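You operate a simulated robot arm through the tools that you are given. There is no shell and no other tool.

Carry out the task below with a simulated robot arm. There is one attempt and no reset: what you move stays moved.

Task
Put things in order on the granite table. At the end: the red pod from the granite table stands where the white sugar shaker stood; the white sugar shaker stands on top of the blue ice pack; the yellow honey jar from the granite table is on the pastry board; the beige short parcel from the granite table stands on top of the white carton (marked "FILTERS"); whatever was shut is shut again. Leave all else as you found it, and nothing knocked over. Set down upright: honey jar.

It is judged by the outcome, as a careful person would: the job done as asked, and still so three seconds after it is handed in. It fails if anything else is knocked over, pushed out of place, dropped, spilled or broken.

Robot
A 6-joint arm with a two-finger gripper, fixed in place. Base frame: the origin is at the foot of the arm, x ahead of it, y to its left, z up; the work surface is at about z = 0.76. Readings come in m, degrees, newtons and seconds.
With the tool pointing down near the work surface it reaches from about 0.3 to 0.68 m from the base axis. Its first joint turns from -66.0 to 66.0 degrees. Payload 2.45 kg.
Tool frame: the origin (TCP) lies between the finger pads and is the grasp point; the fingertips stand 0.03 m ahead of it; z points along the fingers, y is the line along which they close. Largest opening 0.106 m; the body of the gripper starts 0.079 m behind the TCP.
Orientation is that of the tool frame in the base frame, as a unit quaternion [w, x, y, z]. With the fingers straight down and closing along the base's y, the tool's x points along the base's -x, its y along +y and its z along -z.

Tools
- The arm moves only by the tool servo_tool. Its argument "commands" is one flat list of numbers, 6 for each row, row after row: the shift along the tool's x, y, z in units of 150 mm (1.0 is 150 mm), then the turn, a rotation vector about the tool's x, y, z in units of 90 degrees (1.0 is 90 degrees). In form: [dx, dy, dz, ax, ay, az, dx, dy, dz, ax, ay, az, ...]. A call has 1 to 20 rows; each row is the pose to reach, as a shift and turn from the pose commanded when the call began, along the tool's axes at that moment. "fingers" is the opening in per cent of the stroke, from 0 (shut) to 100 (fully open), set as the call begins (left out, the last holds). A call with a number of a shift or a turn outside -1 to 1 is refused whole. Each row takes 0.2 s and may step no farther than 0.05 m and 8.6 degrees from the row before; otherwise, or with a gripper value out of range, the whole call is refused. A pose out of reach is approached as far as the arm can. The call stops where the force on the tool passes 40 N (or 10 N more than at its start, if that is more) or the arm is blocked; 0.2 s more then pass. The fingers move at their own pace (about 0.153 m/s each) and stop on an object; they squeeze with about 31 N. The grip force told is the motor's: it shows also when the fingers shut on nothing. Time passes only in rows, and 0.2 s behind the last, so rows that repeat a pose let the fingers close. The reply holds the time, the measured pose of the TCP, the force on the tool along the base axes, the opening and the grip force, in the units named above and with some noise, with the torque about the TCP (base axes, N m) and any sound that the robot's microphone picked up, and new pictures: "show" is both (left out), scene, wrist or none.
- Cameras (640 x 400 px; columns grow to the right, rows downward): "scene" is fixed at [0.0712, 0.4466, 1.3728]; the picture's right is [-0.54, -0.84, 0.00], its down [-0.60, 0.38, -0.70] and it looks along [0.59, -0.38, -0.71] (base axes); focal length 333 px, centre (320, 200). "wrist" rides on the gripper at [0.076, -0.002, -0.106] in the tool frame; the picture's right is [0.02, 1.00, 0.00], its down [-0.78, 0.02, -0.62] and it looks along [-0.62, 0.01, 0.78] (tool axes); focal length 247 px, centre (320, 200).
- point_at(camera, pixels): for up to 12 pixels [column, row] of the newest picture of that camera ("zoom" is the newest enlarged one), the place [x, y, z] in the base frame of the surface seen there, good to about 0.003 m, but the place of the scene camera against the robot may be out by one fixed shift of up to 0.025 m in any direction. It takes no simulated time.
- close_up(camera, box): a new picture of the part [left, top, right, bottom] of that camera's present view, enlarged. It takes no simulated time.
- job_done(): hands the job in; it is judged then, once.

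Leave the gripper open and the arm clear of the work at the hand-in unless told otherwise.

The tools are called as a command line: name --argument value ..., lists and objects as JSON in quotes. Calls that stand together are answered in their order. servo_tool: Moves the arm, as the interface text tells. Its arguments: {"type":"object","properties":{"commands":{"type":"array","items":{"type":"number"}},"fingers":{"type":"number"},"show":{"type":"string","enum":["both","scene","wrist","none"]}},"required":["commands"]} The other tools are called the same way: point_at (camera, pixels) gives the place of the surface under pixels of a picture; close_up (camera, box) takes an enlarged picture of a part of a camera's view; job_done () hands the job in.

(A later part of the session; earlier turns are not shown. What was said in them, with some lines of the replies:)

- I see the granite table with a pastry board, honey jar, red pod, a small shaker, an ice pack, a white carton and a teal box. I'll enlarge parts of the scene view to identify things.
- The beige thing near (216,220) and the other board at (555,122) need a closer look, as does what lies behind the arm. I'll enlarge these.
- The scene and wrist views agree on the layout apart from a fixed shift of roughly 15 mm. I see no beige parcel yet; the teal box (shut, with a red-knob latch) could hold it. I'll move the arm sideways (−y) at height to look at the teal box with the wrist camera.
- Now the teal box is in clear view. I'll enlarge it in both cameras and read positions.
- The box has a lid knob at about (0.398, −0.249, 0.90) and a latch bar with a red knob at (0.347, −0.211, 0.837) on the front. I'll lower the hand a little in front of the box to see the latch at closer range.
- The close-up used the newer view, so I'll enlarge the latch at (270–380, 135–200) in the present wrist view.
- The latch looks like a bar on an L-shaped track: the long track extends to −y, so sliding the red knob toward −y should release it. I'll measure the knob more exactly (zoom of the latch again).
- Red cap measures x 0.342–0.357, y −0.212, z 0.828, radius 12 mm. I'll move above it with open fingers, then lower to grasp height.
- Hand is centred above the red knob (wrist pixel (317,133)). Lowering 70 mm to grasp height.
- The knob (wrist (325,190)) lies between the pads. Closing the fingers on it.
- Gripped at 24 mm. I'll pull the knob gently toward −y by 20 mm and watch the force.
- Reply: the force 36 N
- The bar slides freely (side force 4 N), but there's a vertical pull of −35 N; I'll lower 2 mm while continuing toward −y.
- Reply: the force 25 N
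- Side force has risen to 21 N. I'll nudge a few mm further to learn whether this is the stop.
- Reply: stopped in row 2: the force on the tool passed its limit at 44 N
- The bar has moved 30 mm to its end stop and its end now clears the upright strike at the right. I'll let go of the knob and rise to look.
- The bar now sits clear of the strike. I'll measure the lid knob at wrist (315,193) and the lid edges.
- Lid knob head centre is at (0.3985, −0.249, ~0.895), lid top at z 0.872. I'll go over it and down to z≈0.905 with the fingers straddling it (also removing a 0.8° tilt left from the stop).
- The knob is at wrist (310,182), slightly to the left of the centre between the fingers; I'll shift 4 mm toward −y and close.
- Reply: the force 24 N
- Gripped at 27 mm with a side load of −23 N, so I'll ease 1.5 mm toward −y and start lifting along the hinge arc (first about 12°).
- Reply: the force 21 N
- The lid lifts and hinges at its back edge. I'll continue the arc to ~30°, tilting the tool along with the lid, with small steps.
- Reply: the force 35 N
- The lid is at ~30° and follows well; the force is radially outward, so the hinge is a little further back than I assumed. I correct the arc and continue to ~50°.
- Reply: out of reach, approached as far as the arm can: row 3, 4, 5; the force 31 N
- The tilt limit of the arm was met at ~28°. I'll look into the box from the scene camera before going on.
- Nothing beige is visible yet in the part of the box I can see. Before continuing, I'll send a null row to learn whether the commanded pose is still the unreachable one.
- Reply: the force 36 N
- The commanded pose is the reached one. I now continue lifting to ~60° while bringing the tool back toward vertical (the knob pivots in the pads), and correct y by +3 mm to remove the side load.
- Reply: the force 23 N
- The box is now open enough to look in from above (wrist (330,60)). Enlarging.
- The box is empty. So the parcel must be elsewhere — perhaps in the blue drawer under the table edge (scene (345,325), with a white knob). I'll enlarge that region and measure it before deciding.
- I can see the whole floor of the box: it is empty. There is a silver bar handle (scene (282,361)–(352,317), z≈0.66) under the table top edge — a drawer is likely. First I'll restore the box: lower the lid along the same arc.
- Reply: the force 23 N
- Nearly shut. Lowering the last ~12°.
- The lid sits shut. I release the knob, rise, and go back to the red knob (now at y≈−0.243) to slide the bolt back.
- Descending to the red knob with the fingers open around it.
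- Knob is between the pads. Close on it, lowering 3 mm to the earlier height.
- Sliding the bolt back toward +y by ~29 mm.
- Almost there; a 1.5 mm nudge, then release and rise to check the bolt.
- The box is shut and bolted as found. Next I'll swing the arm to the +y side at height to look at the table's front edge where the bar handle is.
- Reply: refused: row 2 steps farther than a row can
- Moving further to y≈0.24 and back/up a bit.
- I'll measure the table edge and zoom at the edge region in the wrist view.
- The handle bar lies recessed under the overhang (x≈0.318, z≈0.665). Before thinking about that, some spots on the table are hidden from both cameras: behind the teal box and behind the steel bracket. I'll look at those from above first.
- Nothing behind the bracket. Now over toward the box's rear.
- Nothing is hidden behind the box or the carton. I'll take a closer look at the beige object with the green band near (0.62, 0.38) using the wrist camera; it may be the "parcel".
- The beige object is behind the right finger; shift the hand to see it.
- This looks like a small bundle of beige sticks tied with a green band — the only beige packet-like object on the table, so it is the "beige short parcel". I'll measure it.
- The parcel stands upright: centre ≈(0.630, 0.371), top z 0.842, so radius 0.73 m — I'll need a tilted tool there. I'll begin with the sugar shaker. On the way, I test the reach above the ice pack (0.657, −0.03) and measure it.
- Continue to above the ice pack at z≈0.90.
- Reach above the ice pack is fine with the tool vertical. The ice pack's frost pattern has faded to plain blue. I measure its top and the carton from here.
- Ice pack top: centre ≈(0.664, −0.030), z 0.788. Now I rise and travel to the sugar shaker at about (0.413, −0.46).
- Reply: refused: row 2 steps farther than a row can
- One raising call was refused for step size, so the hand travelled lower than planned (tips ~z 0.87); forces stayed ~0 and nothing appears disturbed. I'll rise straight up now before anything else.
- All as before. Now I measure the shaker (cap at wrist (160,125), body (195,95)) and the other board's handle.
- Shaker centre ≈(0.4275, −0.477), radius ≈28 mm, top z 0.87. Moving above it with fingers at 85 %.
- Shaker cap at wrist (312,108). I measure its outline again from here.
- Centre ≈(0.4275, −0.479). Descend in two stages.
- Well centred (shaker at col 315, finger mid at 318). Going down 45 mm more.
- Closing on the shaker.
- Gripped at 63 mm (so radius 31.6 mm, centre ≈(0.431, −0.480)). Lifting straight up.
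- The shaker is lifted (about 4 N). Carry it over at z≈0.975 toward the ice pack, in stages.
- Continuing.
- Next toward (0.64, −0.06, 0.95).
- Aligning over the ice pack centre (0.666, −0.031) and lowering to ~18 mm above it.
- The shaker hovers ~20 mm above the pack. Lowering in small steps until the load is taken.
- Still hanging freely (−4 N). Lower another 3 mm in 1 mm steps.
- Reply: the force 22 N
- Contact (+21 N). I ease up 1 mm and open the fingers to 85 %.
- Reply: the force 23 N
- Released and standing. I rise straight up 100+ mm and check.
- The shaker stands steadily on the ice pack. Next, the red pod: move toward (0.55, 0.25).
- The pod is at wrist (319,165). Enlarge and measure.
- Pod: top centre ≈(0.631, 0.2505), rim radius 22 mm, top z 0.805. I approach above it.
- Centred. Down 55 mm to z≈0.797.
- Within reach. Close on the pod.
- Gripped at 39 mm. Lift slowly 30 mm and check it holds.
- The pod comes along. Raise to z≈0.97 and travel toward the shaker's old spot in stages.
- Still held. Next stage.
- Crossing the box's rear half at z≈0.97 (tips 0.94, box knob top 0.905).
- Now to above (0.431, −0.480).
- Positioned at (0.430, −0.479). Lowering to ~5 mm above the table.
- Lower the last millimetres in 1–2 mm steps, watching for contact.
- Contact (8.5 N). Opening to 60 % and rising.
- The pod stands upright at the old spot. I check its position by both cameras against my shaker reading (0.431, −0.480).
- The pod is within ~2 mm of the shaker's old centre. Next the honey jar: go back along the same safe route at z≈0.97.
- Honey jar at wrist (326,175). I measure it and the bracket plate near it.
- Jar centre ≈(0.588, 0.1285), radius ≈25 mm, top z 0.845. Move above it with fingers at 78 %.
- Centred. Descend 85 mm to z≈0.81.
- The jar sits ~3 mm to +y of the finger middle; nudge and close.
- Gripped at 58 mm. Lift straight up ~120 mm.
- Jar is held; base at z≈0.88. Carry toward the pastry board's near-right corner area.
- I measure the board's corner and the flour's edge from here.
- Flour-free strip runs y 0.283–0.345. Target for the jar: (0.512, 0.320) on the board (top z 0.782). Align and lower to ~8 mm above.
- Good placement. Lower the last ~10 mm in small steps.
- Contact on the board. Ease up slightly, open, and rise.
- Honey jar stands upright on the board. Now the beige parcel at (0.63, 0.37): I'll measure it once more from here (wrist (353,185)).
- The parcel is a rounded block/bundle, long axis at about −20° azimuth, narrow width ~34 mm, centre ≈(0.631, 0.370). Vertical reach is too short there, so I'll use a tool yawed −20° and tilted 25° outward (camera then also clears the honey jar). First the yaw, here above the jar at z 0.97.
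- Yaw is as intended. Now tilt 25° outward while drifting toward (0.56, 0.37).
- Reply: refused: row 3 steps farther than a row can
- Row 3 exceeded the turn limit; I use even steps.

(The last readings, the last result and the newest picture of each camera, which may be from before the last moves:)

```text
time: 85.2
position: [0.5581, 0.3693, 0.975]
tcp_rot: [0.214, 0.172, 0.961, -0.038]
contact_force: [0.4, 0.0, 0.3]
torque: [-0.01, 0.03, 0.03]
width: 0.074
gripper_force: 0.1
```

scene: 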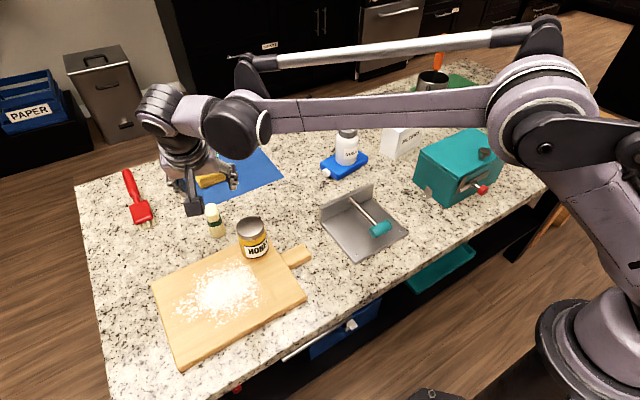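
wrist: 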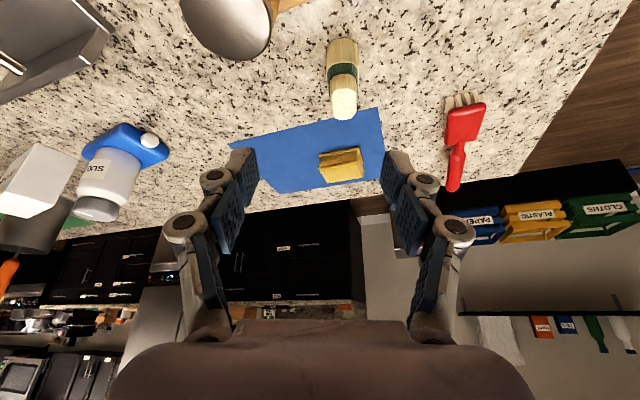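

Tilted OK. The parcel is at wrist (342,80), upright and aligned with the fingers. Measure it again from this angle.

close_up --camera "wrist" --box '[292, 25, 392, 135]'

point_at --camera "wrist" --pixels '[[343, 105], [333, 105], [355, 105], [343, 117], [343, 94], [342, 72], [329, 72], [357, 72], [341, 45], [328, 50], [355, 50], [341, 41]]'

```text
3.64 times, centred on (342, 80) of wrist
```

zoom: 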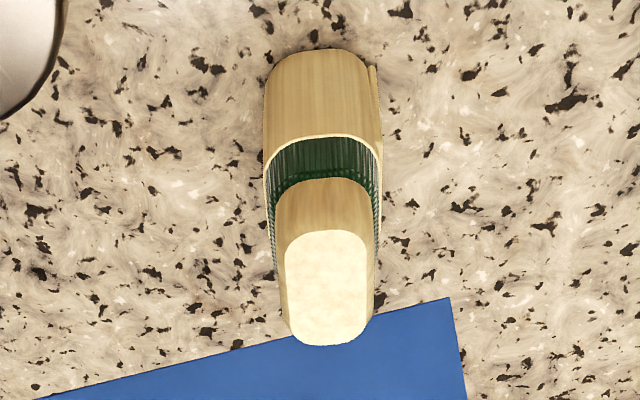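

```text
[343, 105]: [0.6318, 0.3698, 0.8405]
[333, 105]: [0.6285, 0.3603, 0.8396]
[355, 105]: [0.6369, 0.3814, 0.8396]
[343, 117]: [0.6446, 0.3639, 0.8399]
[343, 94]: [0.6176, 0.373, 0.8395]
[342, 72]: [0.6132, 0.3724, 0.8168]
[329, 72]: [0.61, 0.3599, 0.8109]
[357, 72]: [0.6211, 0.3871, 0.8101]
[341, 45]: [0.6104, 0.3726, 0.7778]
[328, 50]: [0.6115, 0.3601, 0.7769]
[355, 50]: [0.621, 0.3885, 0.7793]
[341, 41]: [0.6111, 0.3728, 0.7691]
```

Parcel centre ≈(0.632, 0.367); I'll grip its lower sleeve at z≈0.80. First go above it at z≈0.92.

servo_tool --commands '[-0.09, 0.051, 0.176, 0, 0, 0, -0.18, 0.102, 0.352, 0, 0, 0, -0.271, 0.154, 0.529, 0, 0, 0]' --show "both"

```text
time: 86.0
position: [0.6329, 0.3667, 0.9192]
tcp_rot: [0.214, 0.17, 0.961, -0.037]
contact_force: [-0.3, 0.3, -0.5]
torque: [-0.01, 0.0, 0.0]
width: 0.0745
gripper_force: 0.0
```

scene: 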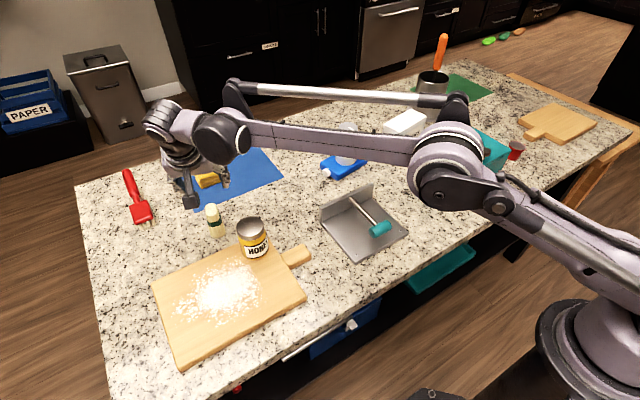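
wrist: 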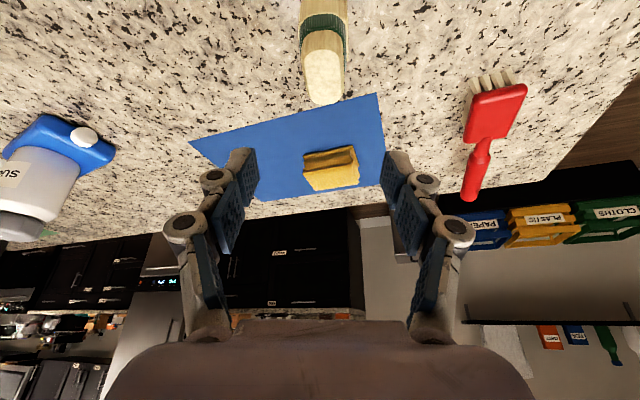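

Reachable; the parcel is centred (col 323 vs 321). Lower to z≈0.85 first.

servo_tool --commands '[0.065, 0, 0.14, 0, 0, 0, 0.13, 0, 0.28, 0, 0, 0, 0.194, 0, 0.42, 0, 0, 0]' --show "both"

close_up --camera "scene" --box '[150, 130, 310, 260]'

```text
time: 86.8
position: [0.6333, 0.3699, 0.8476]
tcp_rot: [0.213, 0.171, 0.961, -0.037]
contact_force: [-0.7, -0.3, -0.1]
torque: [0.02, 0.01, -0.02]
width: 0.0742
gripper_force: 0.1
```

scene: 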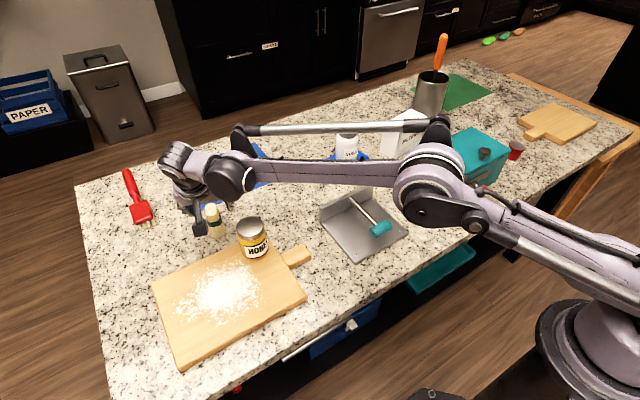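
wrist: 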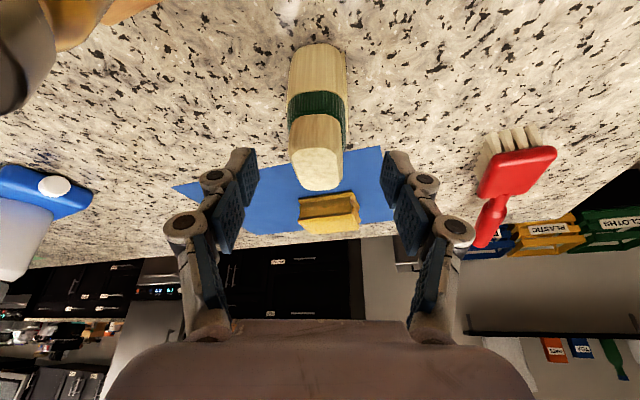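

```text
3.08 times, centred on (230, 195) of scene
```

zoom: 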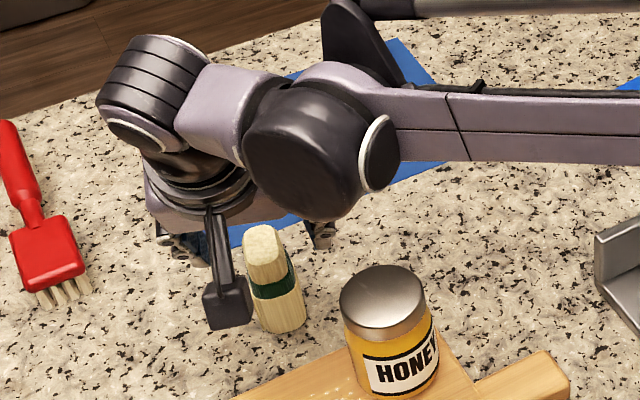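

Clear of the jar. Lower the last ~47 mm with a 2 mm correction toward −y.

servo_tool --commands '[0.045, -0.013, 0.097, 0, 0, 0, 0.09, -0.013, 0.194, 0, 0, 0, 0.132, -0.013, 0.285, 0, 0, 0]' --show "both"

close_up --camera "scene" --box '[150, 150, 310, 270]'

```text
time: 87.7
position: [0.6344, 0.366, 0.8008]
tcp_rot: [0.213, 0.171, 0.961, -0.038]
contact_force: [-0.5, 0.5, -0.6]
torque: [0.02, 0.01, -0.02]
width: 0.074
gripper_force: 0.0
```

scene: 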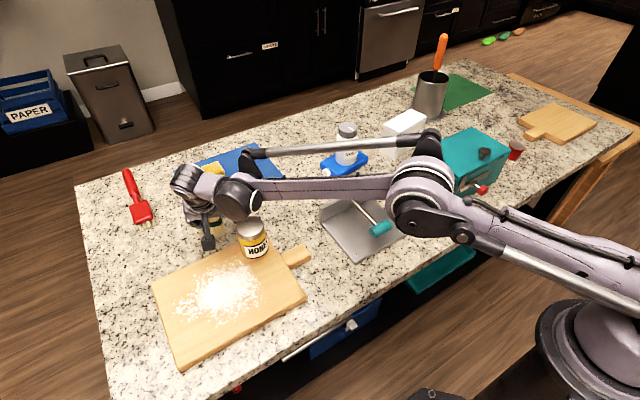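
wrist: 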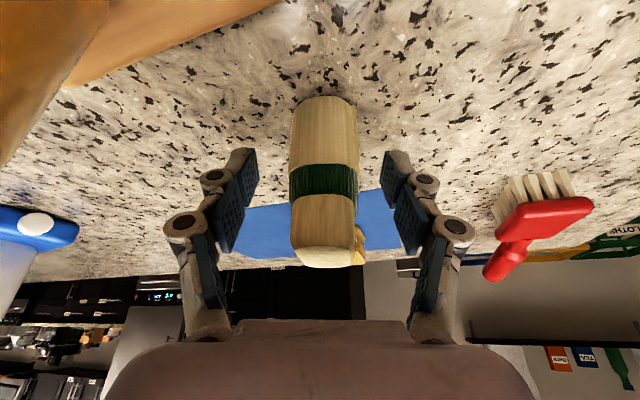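

```text
3.33 times, centred on (230, 210) of scene
```

zoom: 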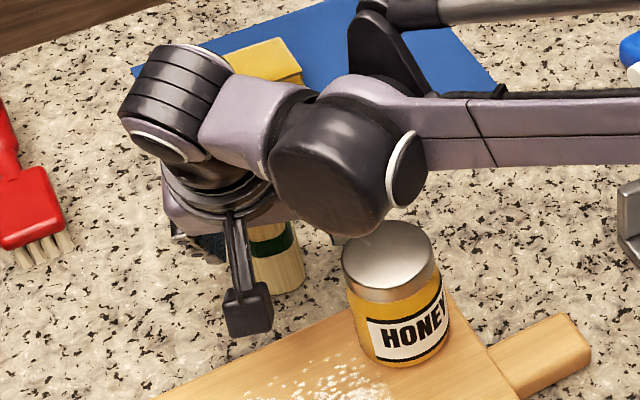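

The arm's black wrist housing is near the jar lid in the image, but forces are ~0. I check its clearance before closing.

point_at --camera "scene" --pixels '[[237, 217], [232, 212], [245, 212], [249, 226], [255, 222], [226, 205], [211, 236], [240, 210]]'

```text
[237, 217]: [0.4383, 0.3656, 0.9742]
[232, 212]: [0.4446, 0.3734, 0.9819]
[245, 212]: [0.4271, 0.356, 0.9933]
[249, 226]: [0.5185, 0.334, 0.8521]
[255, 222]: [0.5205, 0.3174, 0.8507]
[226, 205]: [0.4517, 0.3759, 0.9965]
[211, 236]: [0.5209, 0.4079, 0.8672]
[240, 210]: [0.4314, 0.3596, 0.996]
```

The housing is at z≈0.99, well above the jar lid (0.867). Closing on the parcel.

servo_tool --commands '[0, 0, 0, 0, 0, 0, 0, 0, 0, 0, 0, 0, 0, 0, 0, 0, 0, 0]' --fingers 0 --show "wrist"

```text
time: 88.5
position: [0.6335, 0.3662, 0.8021]
tcp_rot: [0.213, 0.171, 0.961, -0.038]
contact_force: [-0.5, -0.2, 2.5]
torque: [0.08, 0.0, 0.0]
width: 0.0325
gripper_force: 31.3
```

wrist: 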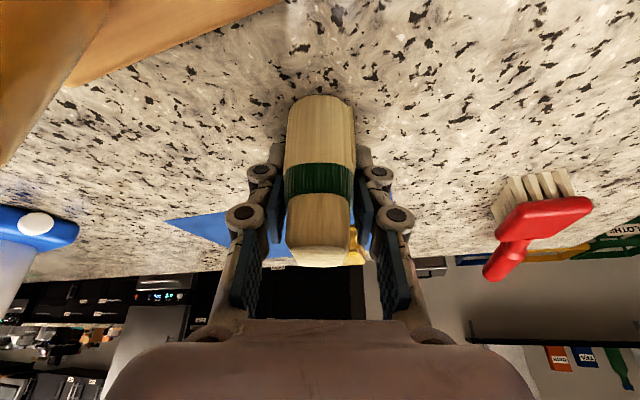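

Gripped at 32.5 mm. Lift straight up (base z), slowly at first.

servo_tool --commands '[-0.02, 0, -0.044, 0, 0, 0, -0.056, 0, -0.121, 0, 0, 0, -0.112, 0, -0.242, 0, 0, 0]' --show "both"

close_up --camera "scene" --box '[150, 150, 310, 270]'

```text
time: 89.2
position: [0.6345, 0.3667, 0.8446]
tcp_rot: [0.213, 0.171, 0.961, -0.038]
contact_force: [-0.7, 0.1, -0.9]
torque: [0.04, 0.01, 0.01]
width: 0.0327
gripper_force: 31.4
```

scene: 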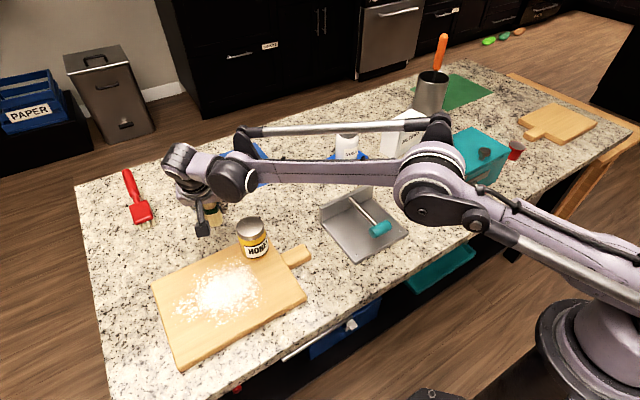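
wrist: 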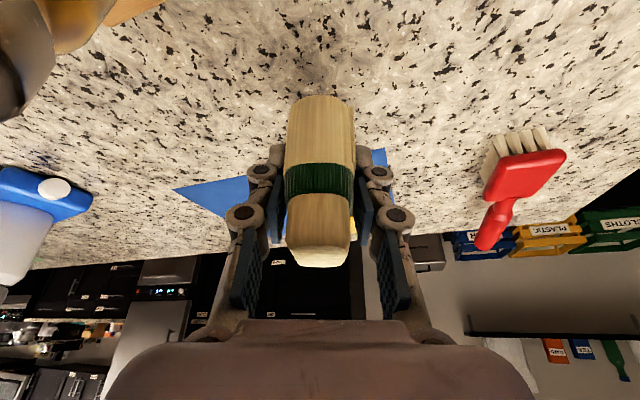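

```text
3.33 times, centred on (230, 210) of scene
```

zoom: 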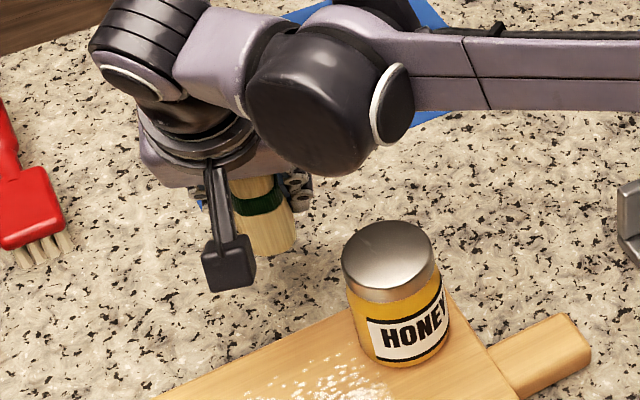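

The whole parcel lifts as one piece. Continue up to z≈0.96.

servo_tool --commands '[-0.1, 0, -0.22, 0, 0, 0, -0.21, 0, -0.455, 0, 0, 0, -0.322, 0, -0.696, 0, 0, 0]' --show "none"

```text
time: 90.0
position: [0.6309, 0.3639, 0.9616]
tcp_rot: [0.213, 0.17, 0.961, -0.038]
contact_force: [0.5, -0.8, -0.9]
torque: [0.0, 0.01, -0.01]
width: 0.0325
gripper_force: 30.6
```

Held. Now travel at z≈0.97, first back to (0.55, 0.25).

servo_tool --commands '[0.047, -0.225, -0.045, 0, 0, 0, 0.094, -0.45, -0.091, 0, 0, 0, 0.141, -0.675, -0.136, 0, 0, 0, 0.188, -0.899, -0.182, 0, 0, 0]' --show "none"

```text
time: 91.0
position: [0.5512, 0.2517, 0.9677]
tcp_rot: [0.214, 0.171, 0.961, -0.038]
contact_force: [0.7, -1.3, -0.5]
torque: [0.02, 0.03, 0.02]
width: 0.0326
gripper_force: 30.8
```

Next leg to (0.53, 0.11).

servo_tool --commands '[-0.049, -0.231, 0.01, 0, 0, 0, -0.098, -0.462, 0.02, 0, 0, 0, -0.147, -0.693, 0.03, 0, 0, 0, -0.195, -0.923, 0.039, 0, 0, 0]' --show "none"

```text
time: 92.0
position: [0.533, 0.1132, 0.9773]
tcp_rot: [0.213, 0.171, 0.961, -0.037]
contact_force: [0.3, -0.6, -0.6]
torque: [0.03, 0.03, 0.01]
width: 0.0325
gripper_force: 31.4
```

Next leg to (0.53, −0.03), passing in front of the shaker with ample clearance.

servo_tool --commands '[-0.0725, -0.219, 0.0335, 0, 0, 0, -0.145, -0.438, 0.067, 0, 0, 0, -0.2175, -0.658, 0.1, 0, 0, 0, -0.29, -0.877, 0.134, 0, 0, 0]' --show "scene"

```text
time: 93.0
position: [0.53, -0.0285, 0.9778]
tcp_rot: [0.215, 0.171, 0.961, -0.039]
contact_force: [-0.5, 0.2, -1.2]
torque: [0.01, -0.08, 0.0]
width: 0.0327
gripper_force: 30.9
```

scene: 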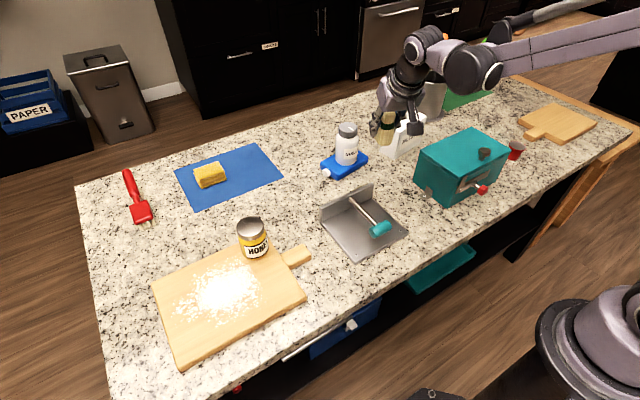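

Next leg to (0.53, −0.17).

servo_tool --commands '[-0.0725, -0.219, 0.0335, 0, 0, 0, -0.145, -0.438, 0.067, 0, 0, 0, -0.2175, -0.658, 0.1, 0, 0, 0, -0.29, -0.877, 0.134, 0, 0, 0]' --show "both"

```text
time: 94.0
position: [0.5332, -0.1671, 0.9757]
tcp_rot: [0.214, 0.171, 0.961, -0.038]
contact_force: [0.4, 0.2, -1.6]
torque: [0.08, 0.01, 0.03]
width: 0.0325
gripper_force: 31.3
```

scene: 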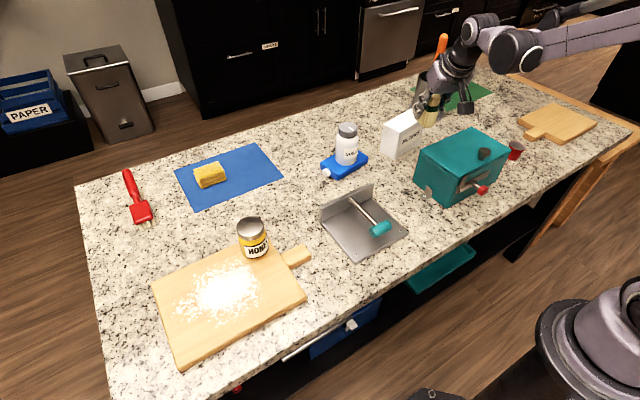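
wrist: 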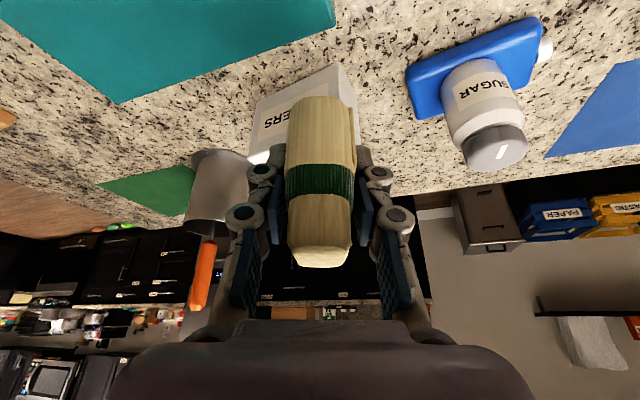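

Near the carton now. I measure the carton in both views.

close_up --camera "scene" --box '[360, 70, 480, 170]'

close_up --camera "wrist" --box '[220, 40, 400, 180]'

point_at --camera "scene" --pixels '[[385, 126], [401, 133], [407, 112], [398, 122], [410, 125], [393, 122], [390, 155], [384, 145]]'

point_at --camera "wrist" --pixels '[[257, 103], [338, 66], [357, 112], [270, 152], [345, 90], [252, 158], [265, 130], [335, 75]]'

```text
4.00 times, centred on (420, 120) of scene
```

zoom: 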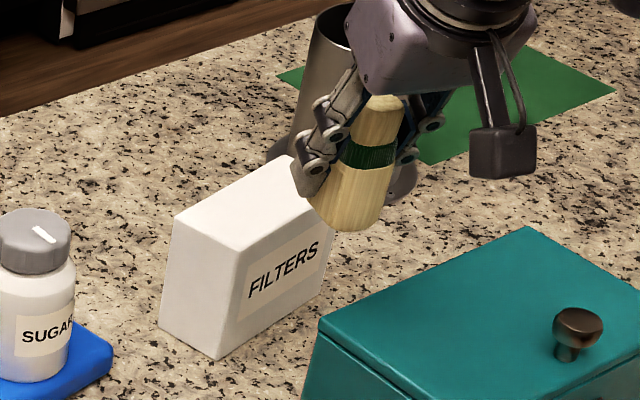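

```text
2.86 times, centred on (310, 110) of wrist
```

zoom: 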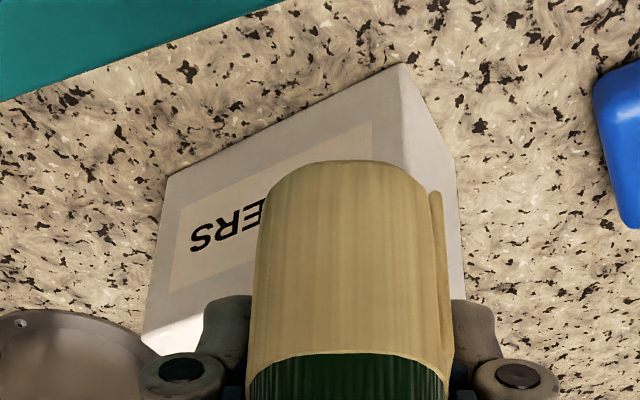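

```text
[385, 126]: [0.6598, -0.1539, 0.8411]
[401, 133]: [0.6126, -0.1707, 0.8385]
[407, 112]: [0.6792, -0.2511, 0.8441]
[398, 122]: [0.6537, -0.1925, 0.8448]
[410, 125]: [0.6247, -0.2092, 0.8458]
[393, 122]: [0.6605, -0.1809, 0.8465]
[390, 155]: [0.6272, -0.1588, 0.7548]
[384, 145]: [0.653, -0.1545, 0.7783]
```

```text
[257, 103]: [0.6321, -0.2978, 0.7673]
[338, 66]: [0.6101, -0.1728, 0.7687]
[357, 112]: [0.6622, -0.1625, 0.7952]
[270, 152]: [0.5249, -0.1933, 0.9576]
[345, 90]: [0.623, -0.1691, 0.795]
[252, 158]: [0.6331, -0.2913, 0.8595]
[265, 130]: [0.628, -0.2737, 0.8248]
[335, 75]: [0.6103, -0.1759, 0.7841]
```

Carton top: centre ≈(0.647, −0.230), z≈0.86, about 0.127 × 0.053 m. I check the pot's position for clearance before moving over.

point_at --camera "scene" --pixels '[[424, 80], [445, 42], [439, 60], [418, 95], [444, 50]]'

point_at --camera "wrist" --pixels '[[215, 175], [200, 200], [205, 290], [210, 250], [240, 180], [235, 215]]'

```text
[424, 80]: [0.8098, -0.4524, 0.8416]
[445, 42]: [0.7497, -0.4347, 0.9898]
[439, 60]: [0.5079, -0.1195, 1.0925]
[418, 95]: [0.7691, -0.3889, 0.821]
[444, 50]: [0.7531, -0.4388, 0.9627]
```

```text
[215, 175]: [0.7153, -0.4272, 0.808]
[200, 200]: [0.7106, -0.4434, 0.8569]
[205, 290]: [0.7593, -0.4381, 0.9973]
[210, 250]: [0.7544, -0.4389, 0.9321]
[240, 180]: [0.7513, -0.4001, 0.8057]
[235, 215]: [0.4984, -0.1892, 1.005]
```

The pot is well away (centre ≈(0.755, −0.435)). Move over the carton at z≈0.96.

servo_tool --commands '[-0.187, -0.034, 0.115, 0, 0, 0, -0.374, -0.068, 0.23, 0, 0, 0, -0.56, -0.103, 0.346, 0, 0, 0, -0.747, -0.137, 0.461, 0, 0, 0]' --show "both"

close_up --camera "scene" --box '[360, 70, 480, 170]'

```text
time: 95.0
position: [0.6466, -0.2313, 0.9617]
tcp_rot: [0.213, 0.171, 0.961, -0.037]
contact_force: [0.7, 0.0, -0.3]
torque: [0.01, 0.02, 0.02]
width: 0.0328
gripper_force: 31.0
```

scene: 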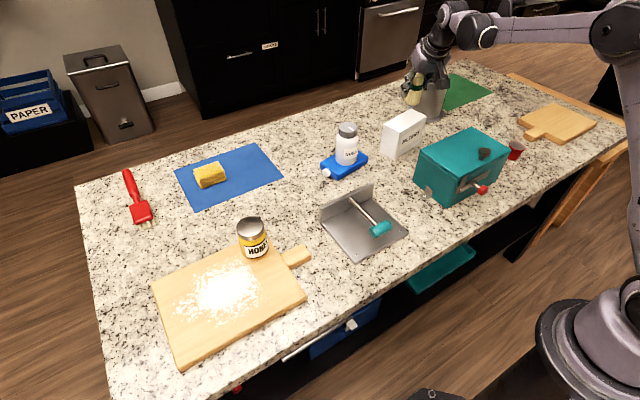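
wrist: 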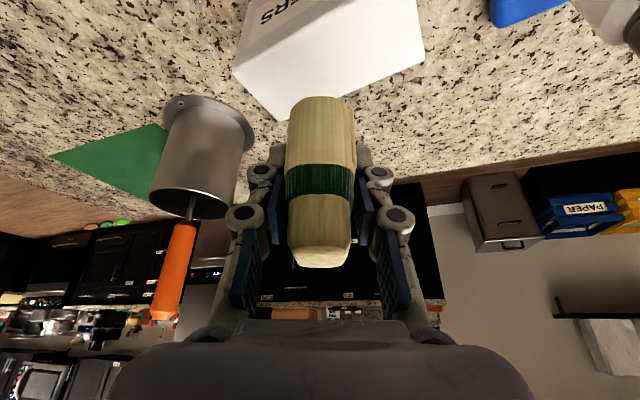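

```text
4.00 times, centred on (420, 120) of scene
```

zoom: 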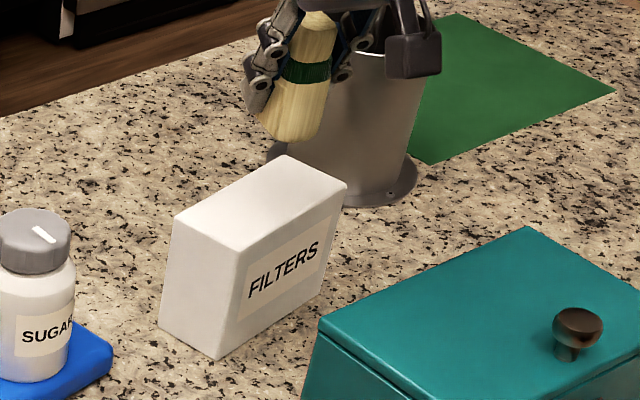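

From here the carton's top face is visible in the wrist view. I measure its corners and the parcel's bottom edge.

point_at --camera "wrist" --pixels '[[284, 117], [420, 64], [239, 74], [400, 30], [414, 5], [320, 60], [370, 60], [300, 90]]'

close_up --camera "wrist" --box '[220, 0, 440, 140]'

point_at --camera "scene" --pixels '[[384.5, 125], [397, 133], [411.5, 110.5], [425.5, 117], [404, 122], [410, 99], [412, 103], [404, 103]]'

```text
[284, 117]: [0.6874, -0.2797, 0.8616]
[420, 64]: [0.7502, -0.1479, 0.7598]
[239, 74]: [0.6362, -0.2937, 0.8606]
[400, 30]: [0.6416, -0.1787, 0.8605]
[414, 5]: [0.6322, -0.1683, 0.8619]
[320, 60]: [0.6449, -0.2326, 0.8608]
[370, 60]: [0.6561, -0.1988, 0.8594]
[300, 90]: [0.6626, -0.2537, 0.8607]
```

```text
2.86 times, centred on (330, 70) of wrist
```

zoom: 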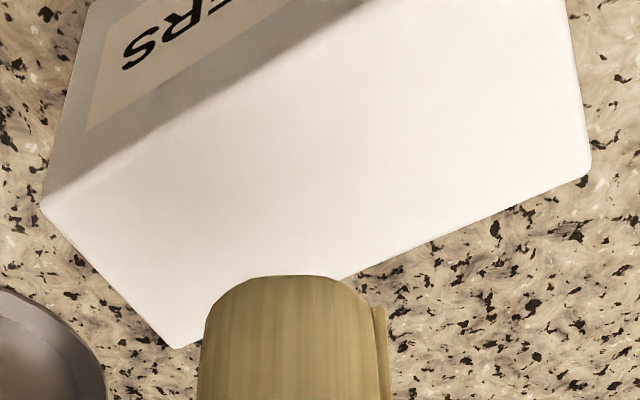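

```text
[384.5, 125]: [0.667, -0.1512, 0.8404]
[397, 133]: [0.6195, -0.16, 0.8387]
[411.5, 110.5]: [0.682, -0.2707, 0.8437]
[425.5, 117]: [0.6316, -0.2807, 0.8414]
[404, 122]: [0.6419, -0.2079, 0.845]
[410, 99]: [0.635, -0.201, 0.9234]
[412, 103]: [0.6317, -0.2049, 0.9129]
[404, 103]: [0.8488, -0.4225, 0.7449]
```

Carton top centre by both views ≈(0.649, −0.228), z 0.861. Shift ~3 mm and lower to ~8 mm above the carton.

servo_tool --commands '[0.044, 0.019, 0.107, 0, 0, 0, 0.088, 0.019, 0.214, 0, 0, 0, 0.132, 0.019, 0.321, 0, 0, 0]' --show "both"

close_up --camera "scene" --box '[360, 70, 480, 170]'

close_up --camera "wrist" --box '[200, 0, 440, 150]'

```text
time: 95.8
position: [0.6475, -0.2301, 0.9101]
tcp_rot: [0.213, 0.171, 0.961, -0.038]
contact_force: [0.4, -0.5, -1.3]
torque: [-0.01, 0.0, -0.03]
width: 0.0327
gripper_force: 30.9
```

scene: 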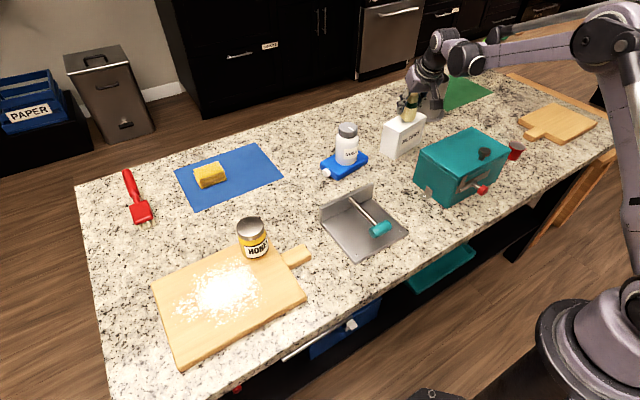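
wrist: 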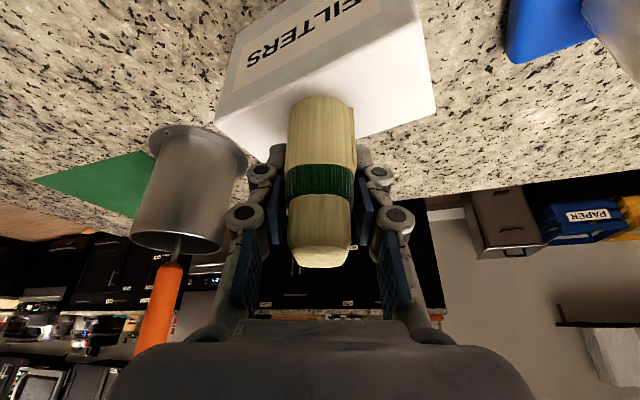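

```text
4.00 times, centred on (420, 120) of scene
```

zoom: 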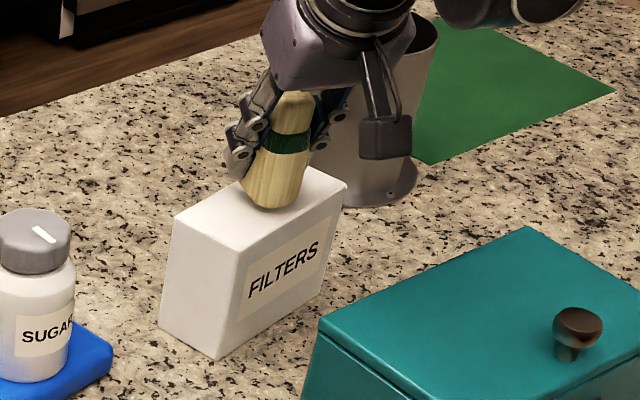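

```text
2.67 times, centred on (320, 75) of wrist
```

zoom: 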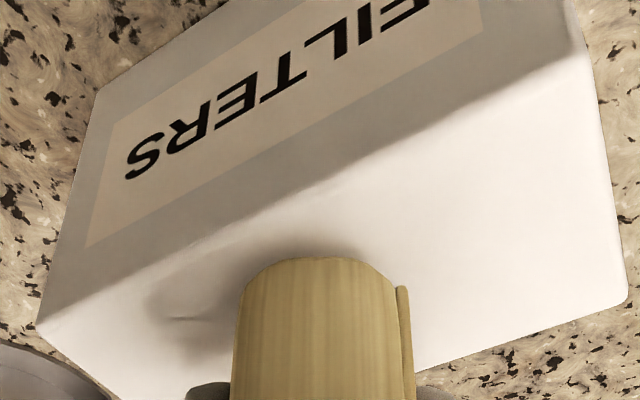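

It hovers ~8 mm above. I check front/back centring by measuring the parcel's bottom edge against the carton's front and back edges.

point_at --camera "wrist" --pixels '[[320, 99], [320, 110], [300, 104], [345, 104], [318, 72], [318, 90], [252, 110], [420, 112], [216, 122], [433, 112], [360, 80], [270, 120]]'

point_at --camera "scene" --pixels '[[406, 121], [405, 117], [409, 118], [402, 116], [384.5, 125], [397, 133], [411.5, 112], [425.5, 117], [413, 111], [400, 122]]'

```text
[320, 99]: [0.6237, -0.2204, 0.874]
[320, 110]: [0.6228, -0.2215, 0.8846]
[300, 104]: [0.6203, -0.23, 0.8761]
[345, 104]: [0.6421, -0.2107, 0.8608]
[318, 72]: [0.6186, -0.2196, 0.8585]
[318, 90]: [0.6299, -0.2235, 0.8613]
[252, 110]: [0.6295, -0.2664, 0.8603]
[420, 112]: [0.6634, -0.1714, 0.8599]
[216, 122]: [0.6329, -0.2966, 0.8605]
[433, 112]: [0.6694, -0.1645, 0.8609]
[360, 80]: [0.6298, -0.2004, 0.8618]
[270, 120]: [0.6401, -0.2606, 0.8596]
```

```text
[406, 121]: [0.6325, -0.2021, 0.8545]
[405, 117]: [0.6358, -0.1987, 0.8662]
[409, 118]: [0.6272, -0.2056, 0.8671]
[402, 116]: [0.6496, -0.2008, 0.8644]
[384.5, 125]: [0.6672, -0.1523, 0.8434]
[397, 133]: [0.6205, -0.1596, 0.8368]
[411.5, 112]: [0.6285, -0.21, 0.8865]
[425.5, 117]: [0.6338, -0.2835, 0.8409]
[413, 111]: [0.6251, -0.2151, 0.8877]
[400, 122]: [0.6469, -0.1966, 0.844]
```

Front margin is only ~4 mm versus ~15 mm at the back, so I shift +5 mm in x while lowering 4 mm.

servo_tool --commands '[-0.028, 0.0114, 0.013, 0, 0, 0, -0.0172, 0.0114, 0.037, 0, 0, 0]' --show "none"

```text
time: 96.5
position: [0.6533, -0.231, 0.9038]
tcp_rot: [0.213, 0.171, 0.961, -0.038]
contact_force: [-0.4, -0.3, -0.5]
torque: [0.0, -0.02, -0.04]
width: 0.0326
gripper_force: 30.7
```

Lower in 1 mm steps, watching force.

servo_tool --commands '[0.0028, 0, 0.00605, 0, 0, 0, 0.0056, 0, 0.0121, 0, 0, 0]' --show "none"

```text
time: 97.0
position: [0.6542, -0.2294, 0.9046]
tcp_rot: [0.213, 0.171, 0.961, -0.038]
contact_force: [0.3, 0.9, -1.4]
torque: [0.04, 0.01, -0.01]
width: 0.0324
gripper_force: 30.6
```

servo_tool --commands '[0.0028, 0, 0.00605, 0, 0, 0, 0.0056, 0, 0.0121, 0, 0, 0]' --show "none"

```text
time: 97.7
position: [0.6537, -0.2306, 0.9019]
tcp_rot: [0.213, 0.171, 0.961, -0.038]
contact_force: [-0.3, 0.4, -0.7]
torque: [0.0, -0.02, -0.01]
width: 0.0325
gripper_force: 30.7
```

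servo_tool --commands '[0.0028, 0, 0.00605, 0, 0, 0, 0.0056, 0, 0.0121, 0, 0, 0]' --show "wrist"

close_up --camera "scene" --box '[370, 80, 460, 160]'

```text
time: 98.2
position: [0.654, -0.2317, 0.9022]
tcp_rot: [0.214, 0.171, 0.961, -0.038]
contact_force: [-3.6, 1.5, 7.6]
torque: [0.2, 0.1, 0.04]
width: 0.0322
gripper_force: 31.0
```

wrist: 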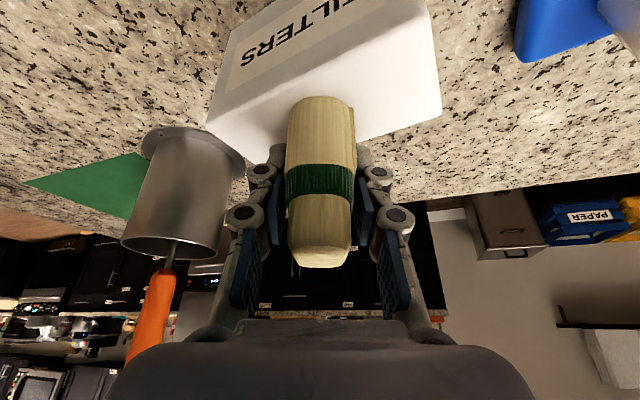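

```text
5.00 times, centred on (415, 120) of scene
```

zoom: 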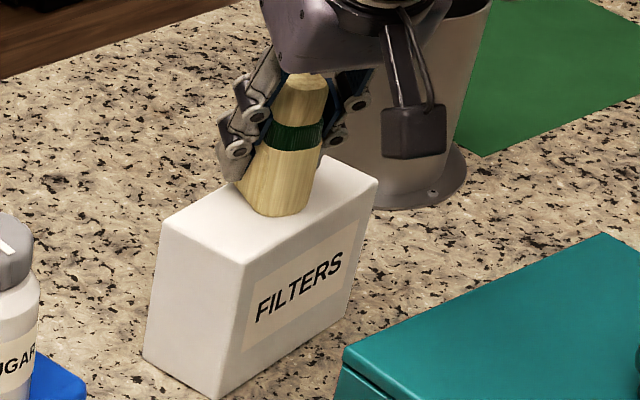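

Contact (7.6 N). Check centring once more before release.

point_at --camera "wrist" --pixels '[[320, 99], [320, 108], [322, 88], [320, 76], [318, 70], [300, 103], [348, 104], [207, 128], [440, 112]]'

close_up --camera "wrist" --box '[200, 0, 450, 160]'

```text
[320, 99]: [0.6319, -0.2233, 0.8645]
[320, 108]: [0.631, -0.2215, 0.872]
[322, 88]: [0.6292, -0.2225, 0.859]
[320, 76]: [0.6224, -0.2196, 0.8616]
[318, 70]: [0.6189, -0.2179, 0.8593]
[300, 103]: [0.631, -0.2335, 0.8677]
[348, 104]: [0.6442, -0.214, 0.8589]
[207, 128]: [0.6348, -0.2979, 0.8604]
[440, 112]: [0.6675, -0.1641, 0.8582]
```

```text
2.50 times, centred on (325, 80) of wrist
```

zoom: 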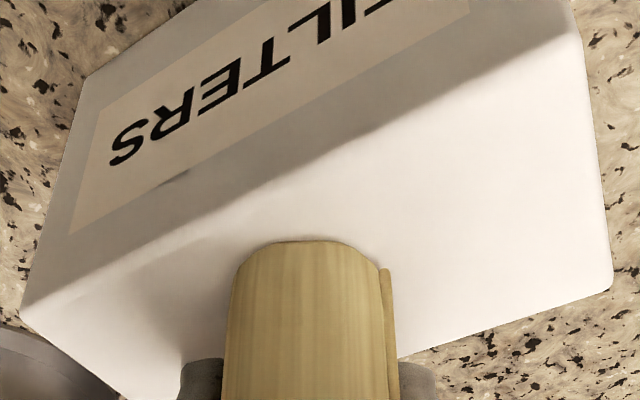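

The parcel sits ~12 mm behind the carton's front edge and within the back edge, upright. Release.

servo_tool --commands '[0, 0, 0, 0, 0, 0, 0, 0, 0, 0, 0, 0]' --fingers 60 --show "both"

close_up --camera "scene" --box '[370, 80, 460, 160]'

```text
time: 98.8
position: [0.6552, -0.2303, 0.9001]
tcp_rot: [0.213, 0.171, 0.961, -0.038]
contact_force: [0.4, 0.3, -0.1]
torque: [0.02, 0.02, -0.01]
width: 0.0636
gripper_force: 0.2
```

scene: 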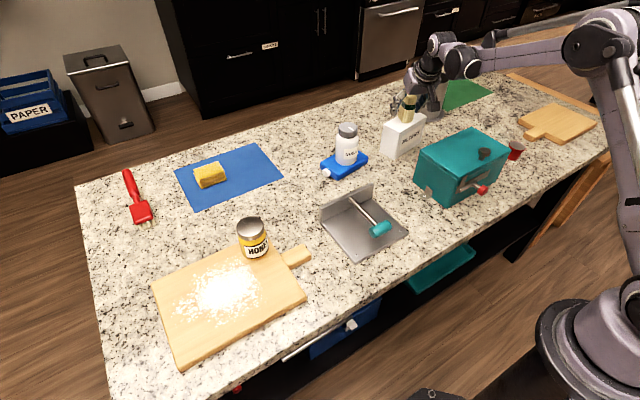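
wrist: 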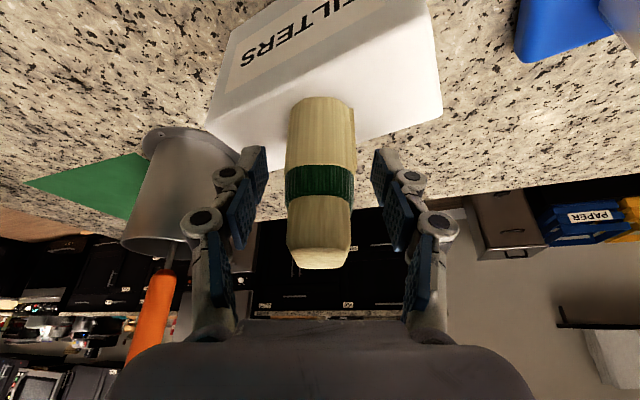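

```text
5.00 times, centred on (415, 120) of scene
```

zoom: 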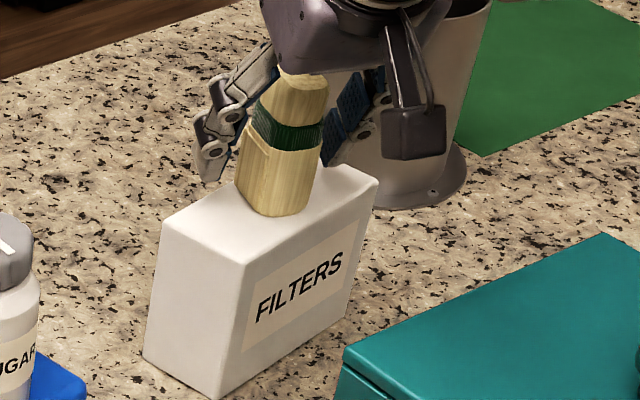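

It stands by itself. Retreat along the tool axis (back and up) 90 mm slowly.

servo_tool --commands '[0, 0, -0.1, 0, 0, 0, 0, 0, -0.25, 0, 0, 0, 0, 0, -0.45, 0, 0, 0, 0, 0, -0.7, 0, 0, 0]' --show "both"

close_up --camera "scene" --box '[370, 80, 460, 160]'

```text
time: 99.8
position: [0.6135, -0.2149, 0.9969]
tcp_rot: [0.212, 0.171, 0.961, -0.038]
contact_force: [-0.6, 0.1, 0.0]
torque: [-0.01, -0.02, -0.04]
width: 0.0635
gripper_force: 0.0
```

scene: 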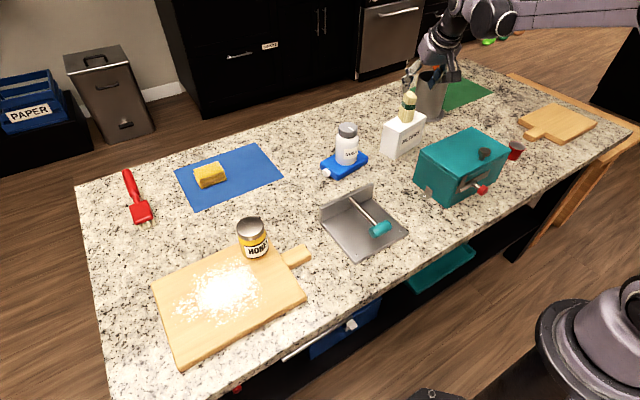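
wrist: 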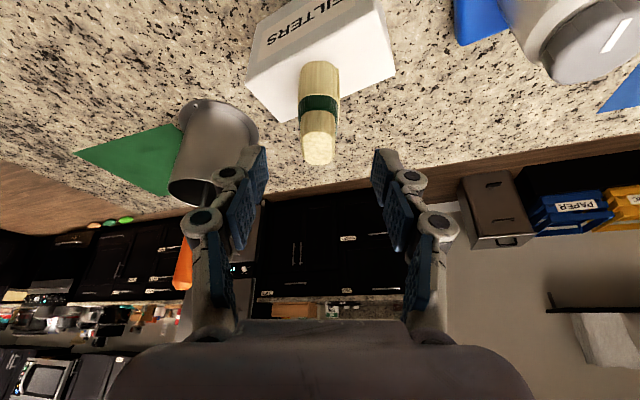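

```text
5.00 times, centred on (415, 120) of scene
```

zoom: 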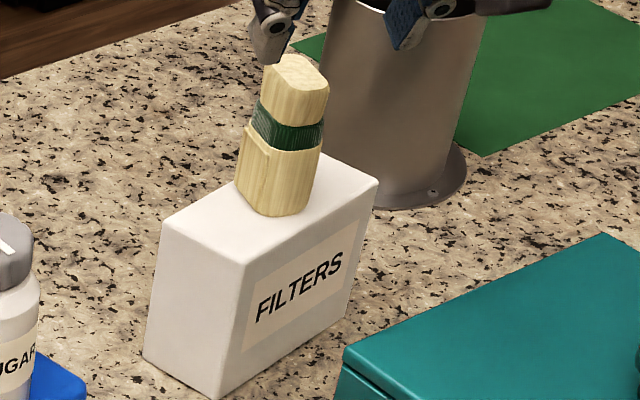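

The parcel stands upright on the carton. Now bring the arm back and clear: retreat and un-tilt.

servo_tool --commands '[0.165, -0.02, -0.13, 0, 0.07, 0, 0.33, -0.043, -0.263, 0, 0.14, 0, 0.495, -0.065, -0.395, 0, 0.21, 0, 0.66, -0.086, -0.526, 0, 0.274, 0]' --show "none"

```text
time: 100.8
position: [0.4955, -0.1849, 1.0256]
tcp_rot: [0.002, 0.176, 0.984, -0.001]
contact_force: [-0.6, 0.0, 0.0]
torque: [0.03, -0.02, 0.01]
width: 0.0637
gripper_force: 0.0
```

Now undo the yaw and move back toward the start position.

servo_tool --commands '[0.196, 0.07, -0.027, 0, 0, -0.045, 0.392, 0.141, -0.053, 0, 0, -0.09, 0.588, 0.212, -0.08, 0, 0, -0.134, 0.784, 0.282, -0.107, 0, 0, -0.178, 0.98, 0.353, -0.133, 0, 0, -0.222]' --show "none"

servo_tool --commands '[0.1, 0.25, 0, 0, 0, 0, 0.2, 0.5, 0, 0, 0, 0, 0.3, 0.75, 0, 0, 0, 0, 0.4, 1.0, 0, 0, 0, 0]' --fingers 100 --show "both"

```text
time: 102.0
position: [0.3736, -0.0857, 1.0429]
tcp_rot: [0.004, 0.002, 1.0, -0.001]
contact_force: [0.0, 0.0, -0.2]
torque: [-0.02, -0.02, -0.01]
width: 0.0636
gripper_force: 0.1
```

```text
time: 103.0
position: [0.315, 0.0663, 1.046]
tcp_rot: [0.004, 0.003, 1.0, -0.001]
contact_force: [0.3, 0.6, -0.1]
torque: [0.01, -0.01, -0.02]
width: 0.1059
gripper_force: 0.0
```

scene: 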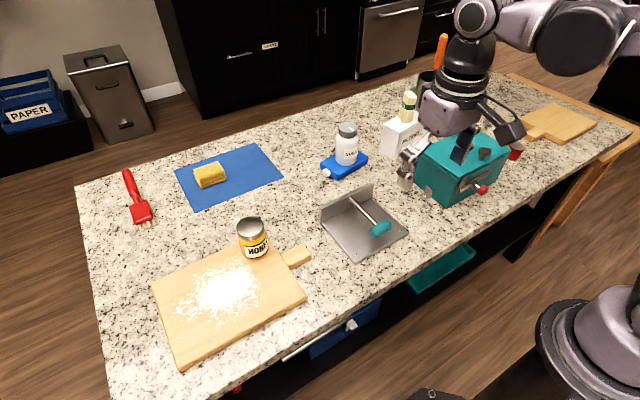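
wrist: 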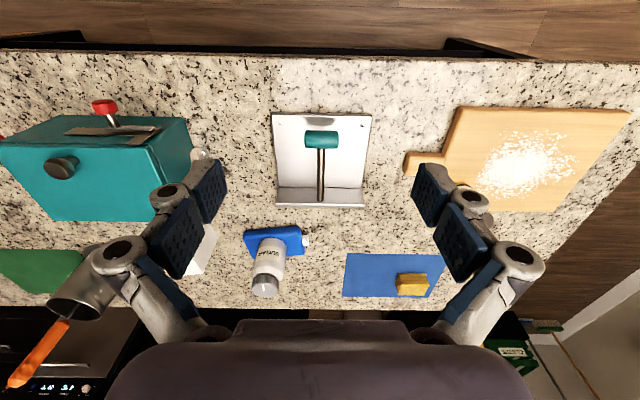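

All four moves are done and the arm is back near its start, open. I check the final state: box latch, shaker, carton/parcel, jar.

close_up --camera "wrist" --box '[0, 60, 320, 260]'

close_up --camera "scene" --box '[300, 80, 540, 230]'

point_at --camera "wrist" --pixels '[[104, 106], [62, 166], [265, 285], [275, 240], [320, 138], [410, 285]]'

```text
2.00 times, centred on (160, 160) of wrist
```

zoom: 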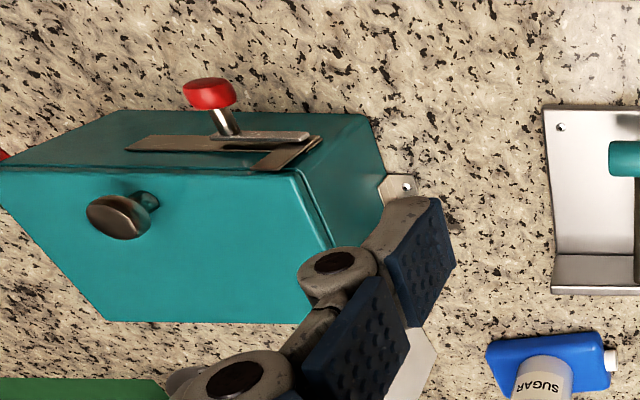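

```text
2.67 times, centred on (420, 155) of scene
```

zoom: 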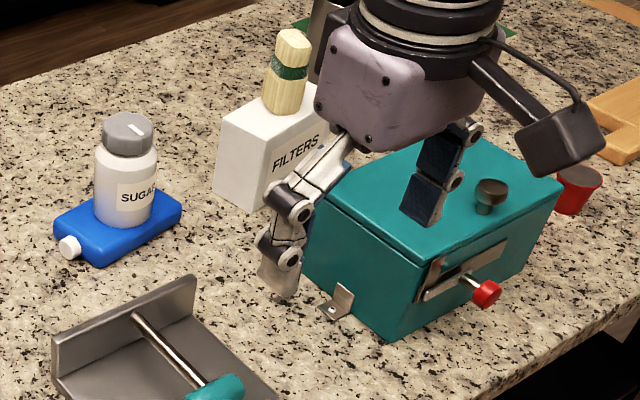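

```text
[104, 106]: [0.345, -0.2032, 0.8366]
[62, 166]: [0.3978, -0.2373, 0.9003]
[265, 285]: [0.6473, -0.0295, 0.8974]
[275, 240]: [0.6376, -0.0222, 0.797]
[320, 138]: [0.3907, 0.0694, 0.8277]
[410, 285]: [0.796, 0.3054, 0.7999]
```

Everything is in its place:
- The red pod stands where the shaker stood.
- The shaker is on the ice pack.
- The honey jar is upright on the floured board.
- The beige parcel stands on the FILTERS carton.
- The teal box is shut and bolted as found.

The gripper is open and clear of the work, so I'm handing in.

job_done

```text
The job is handed in.
```

I made the four moves and handed the job in. When I checked just before that, everything was standing and nothing had been knocked over. The hand-in did not return a verdict.

- **Red pod:** it stands where the sugar shaker stood, within about 2–3 mm of the spot I measured.
- **Sugar shaker:** it stands on top of the blue ice pack.
- **Honey jar:** it is upright on the floured board, on the side clear of the flour. I took that board as the pastry board; there is also a bare wooden board, which I left alone.
- **Beige short parcel:** it stands upright on the "FILTERS" carton. No object was labelled a parcel, so I took it to be the beige banded block, the only beige packet-like thing on the table.
- **Teal box:** I unbolted and opened it to look for the parcel and found it empty. I then shut and bolted it again, and its bolt and lid look as they did at the start.

- **Low pass over the box:** an upward move was refused, so the open fingers passed at about the height of the box lid. Forces stayed near zero and nothing shifted.
- **Ice pack:** its frost pattern faded to plain blue during the job, before anything was set on it.
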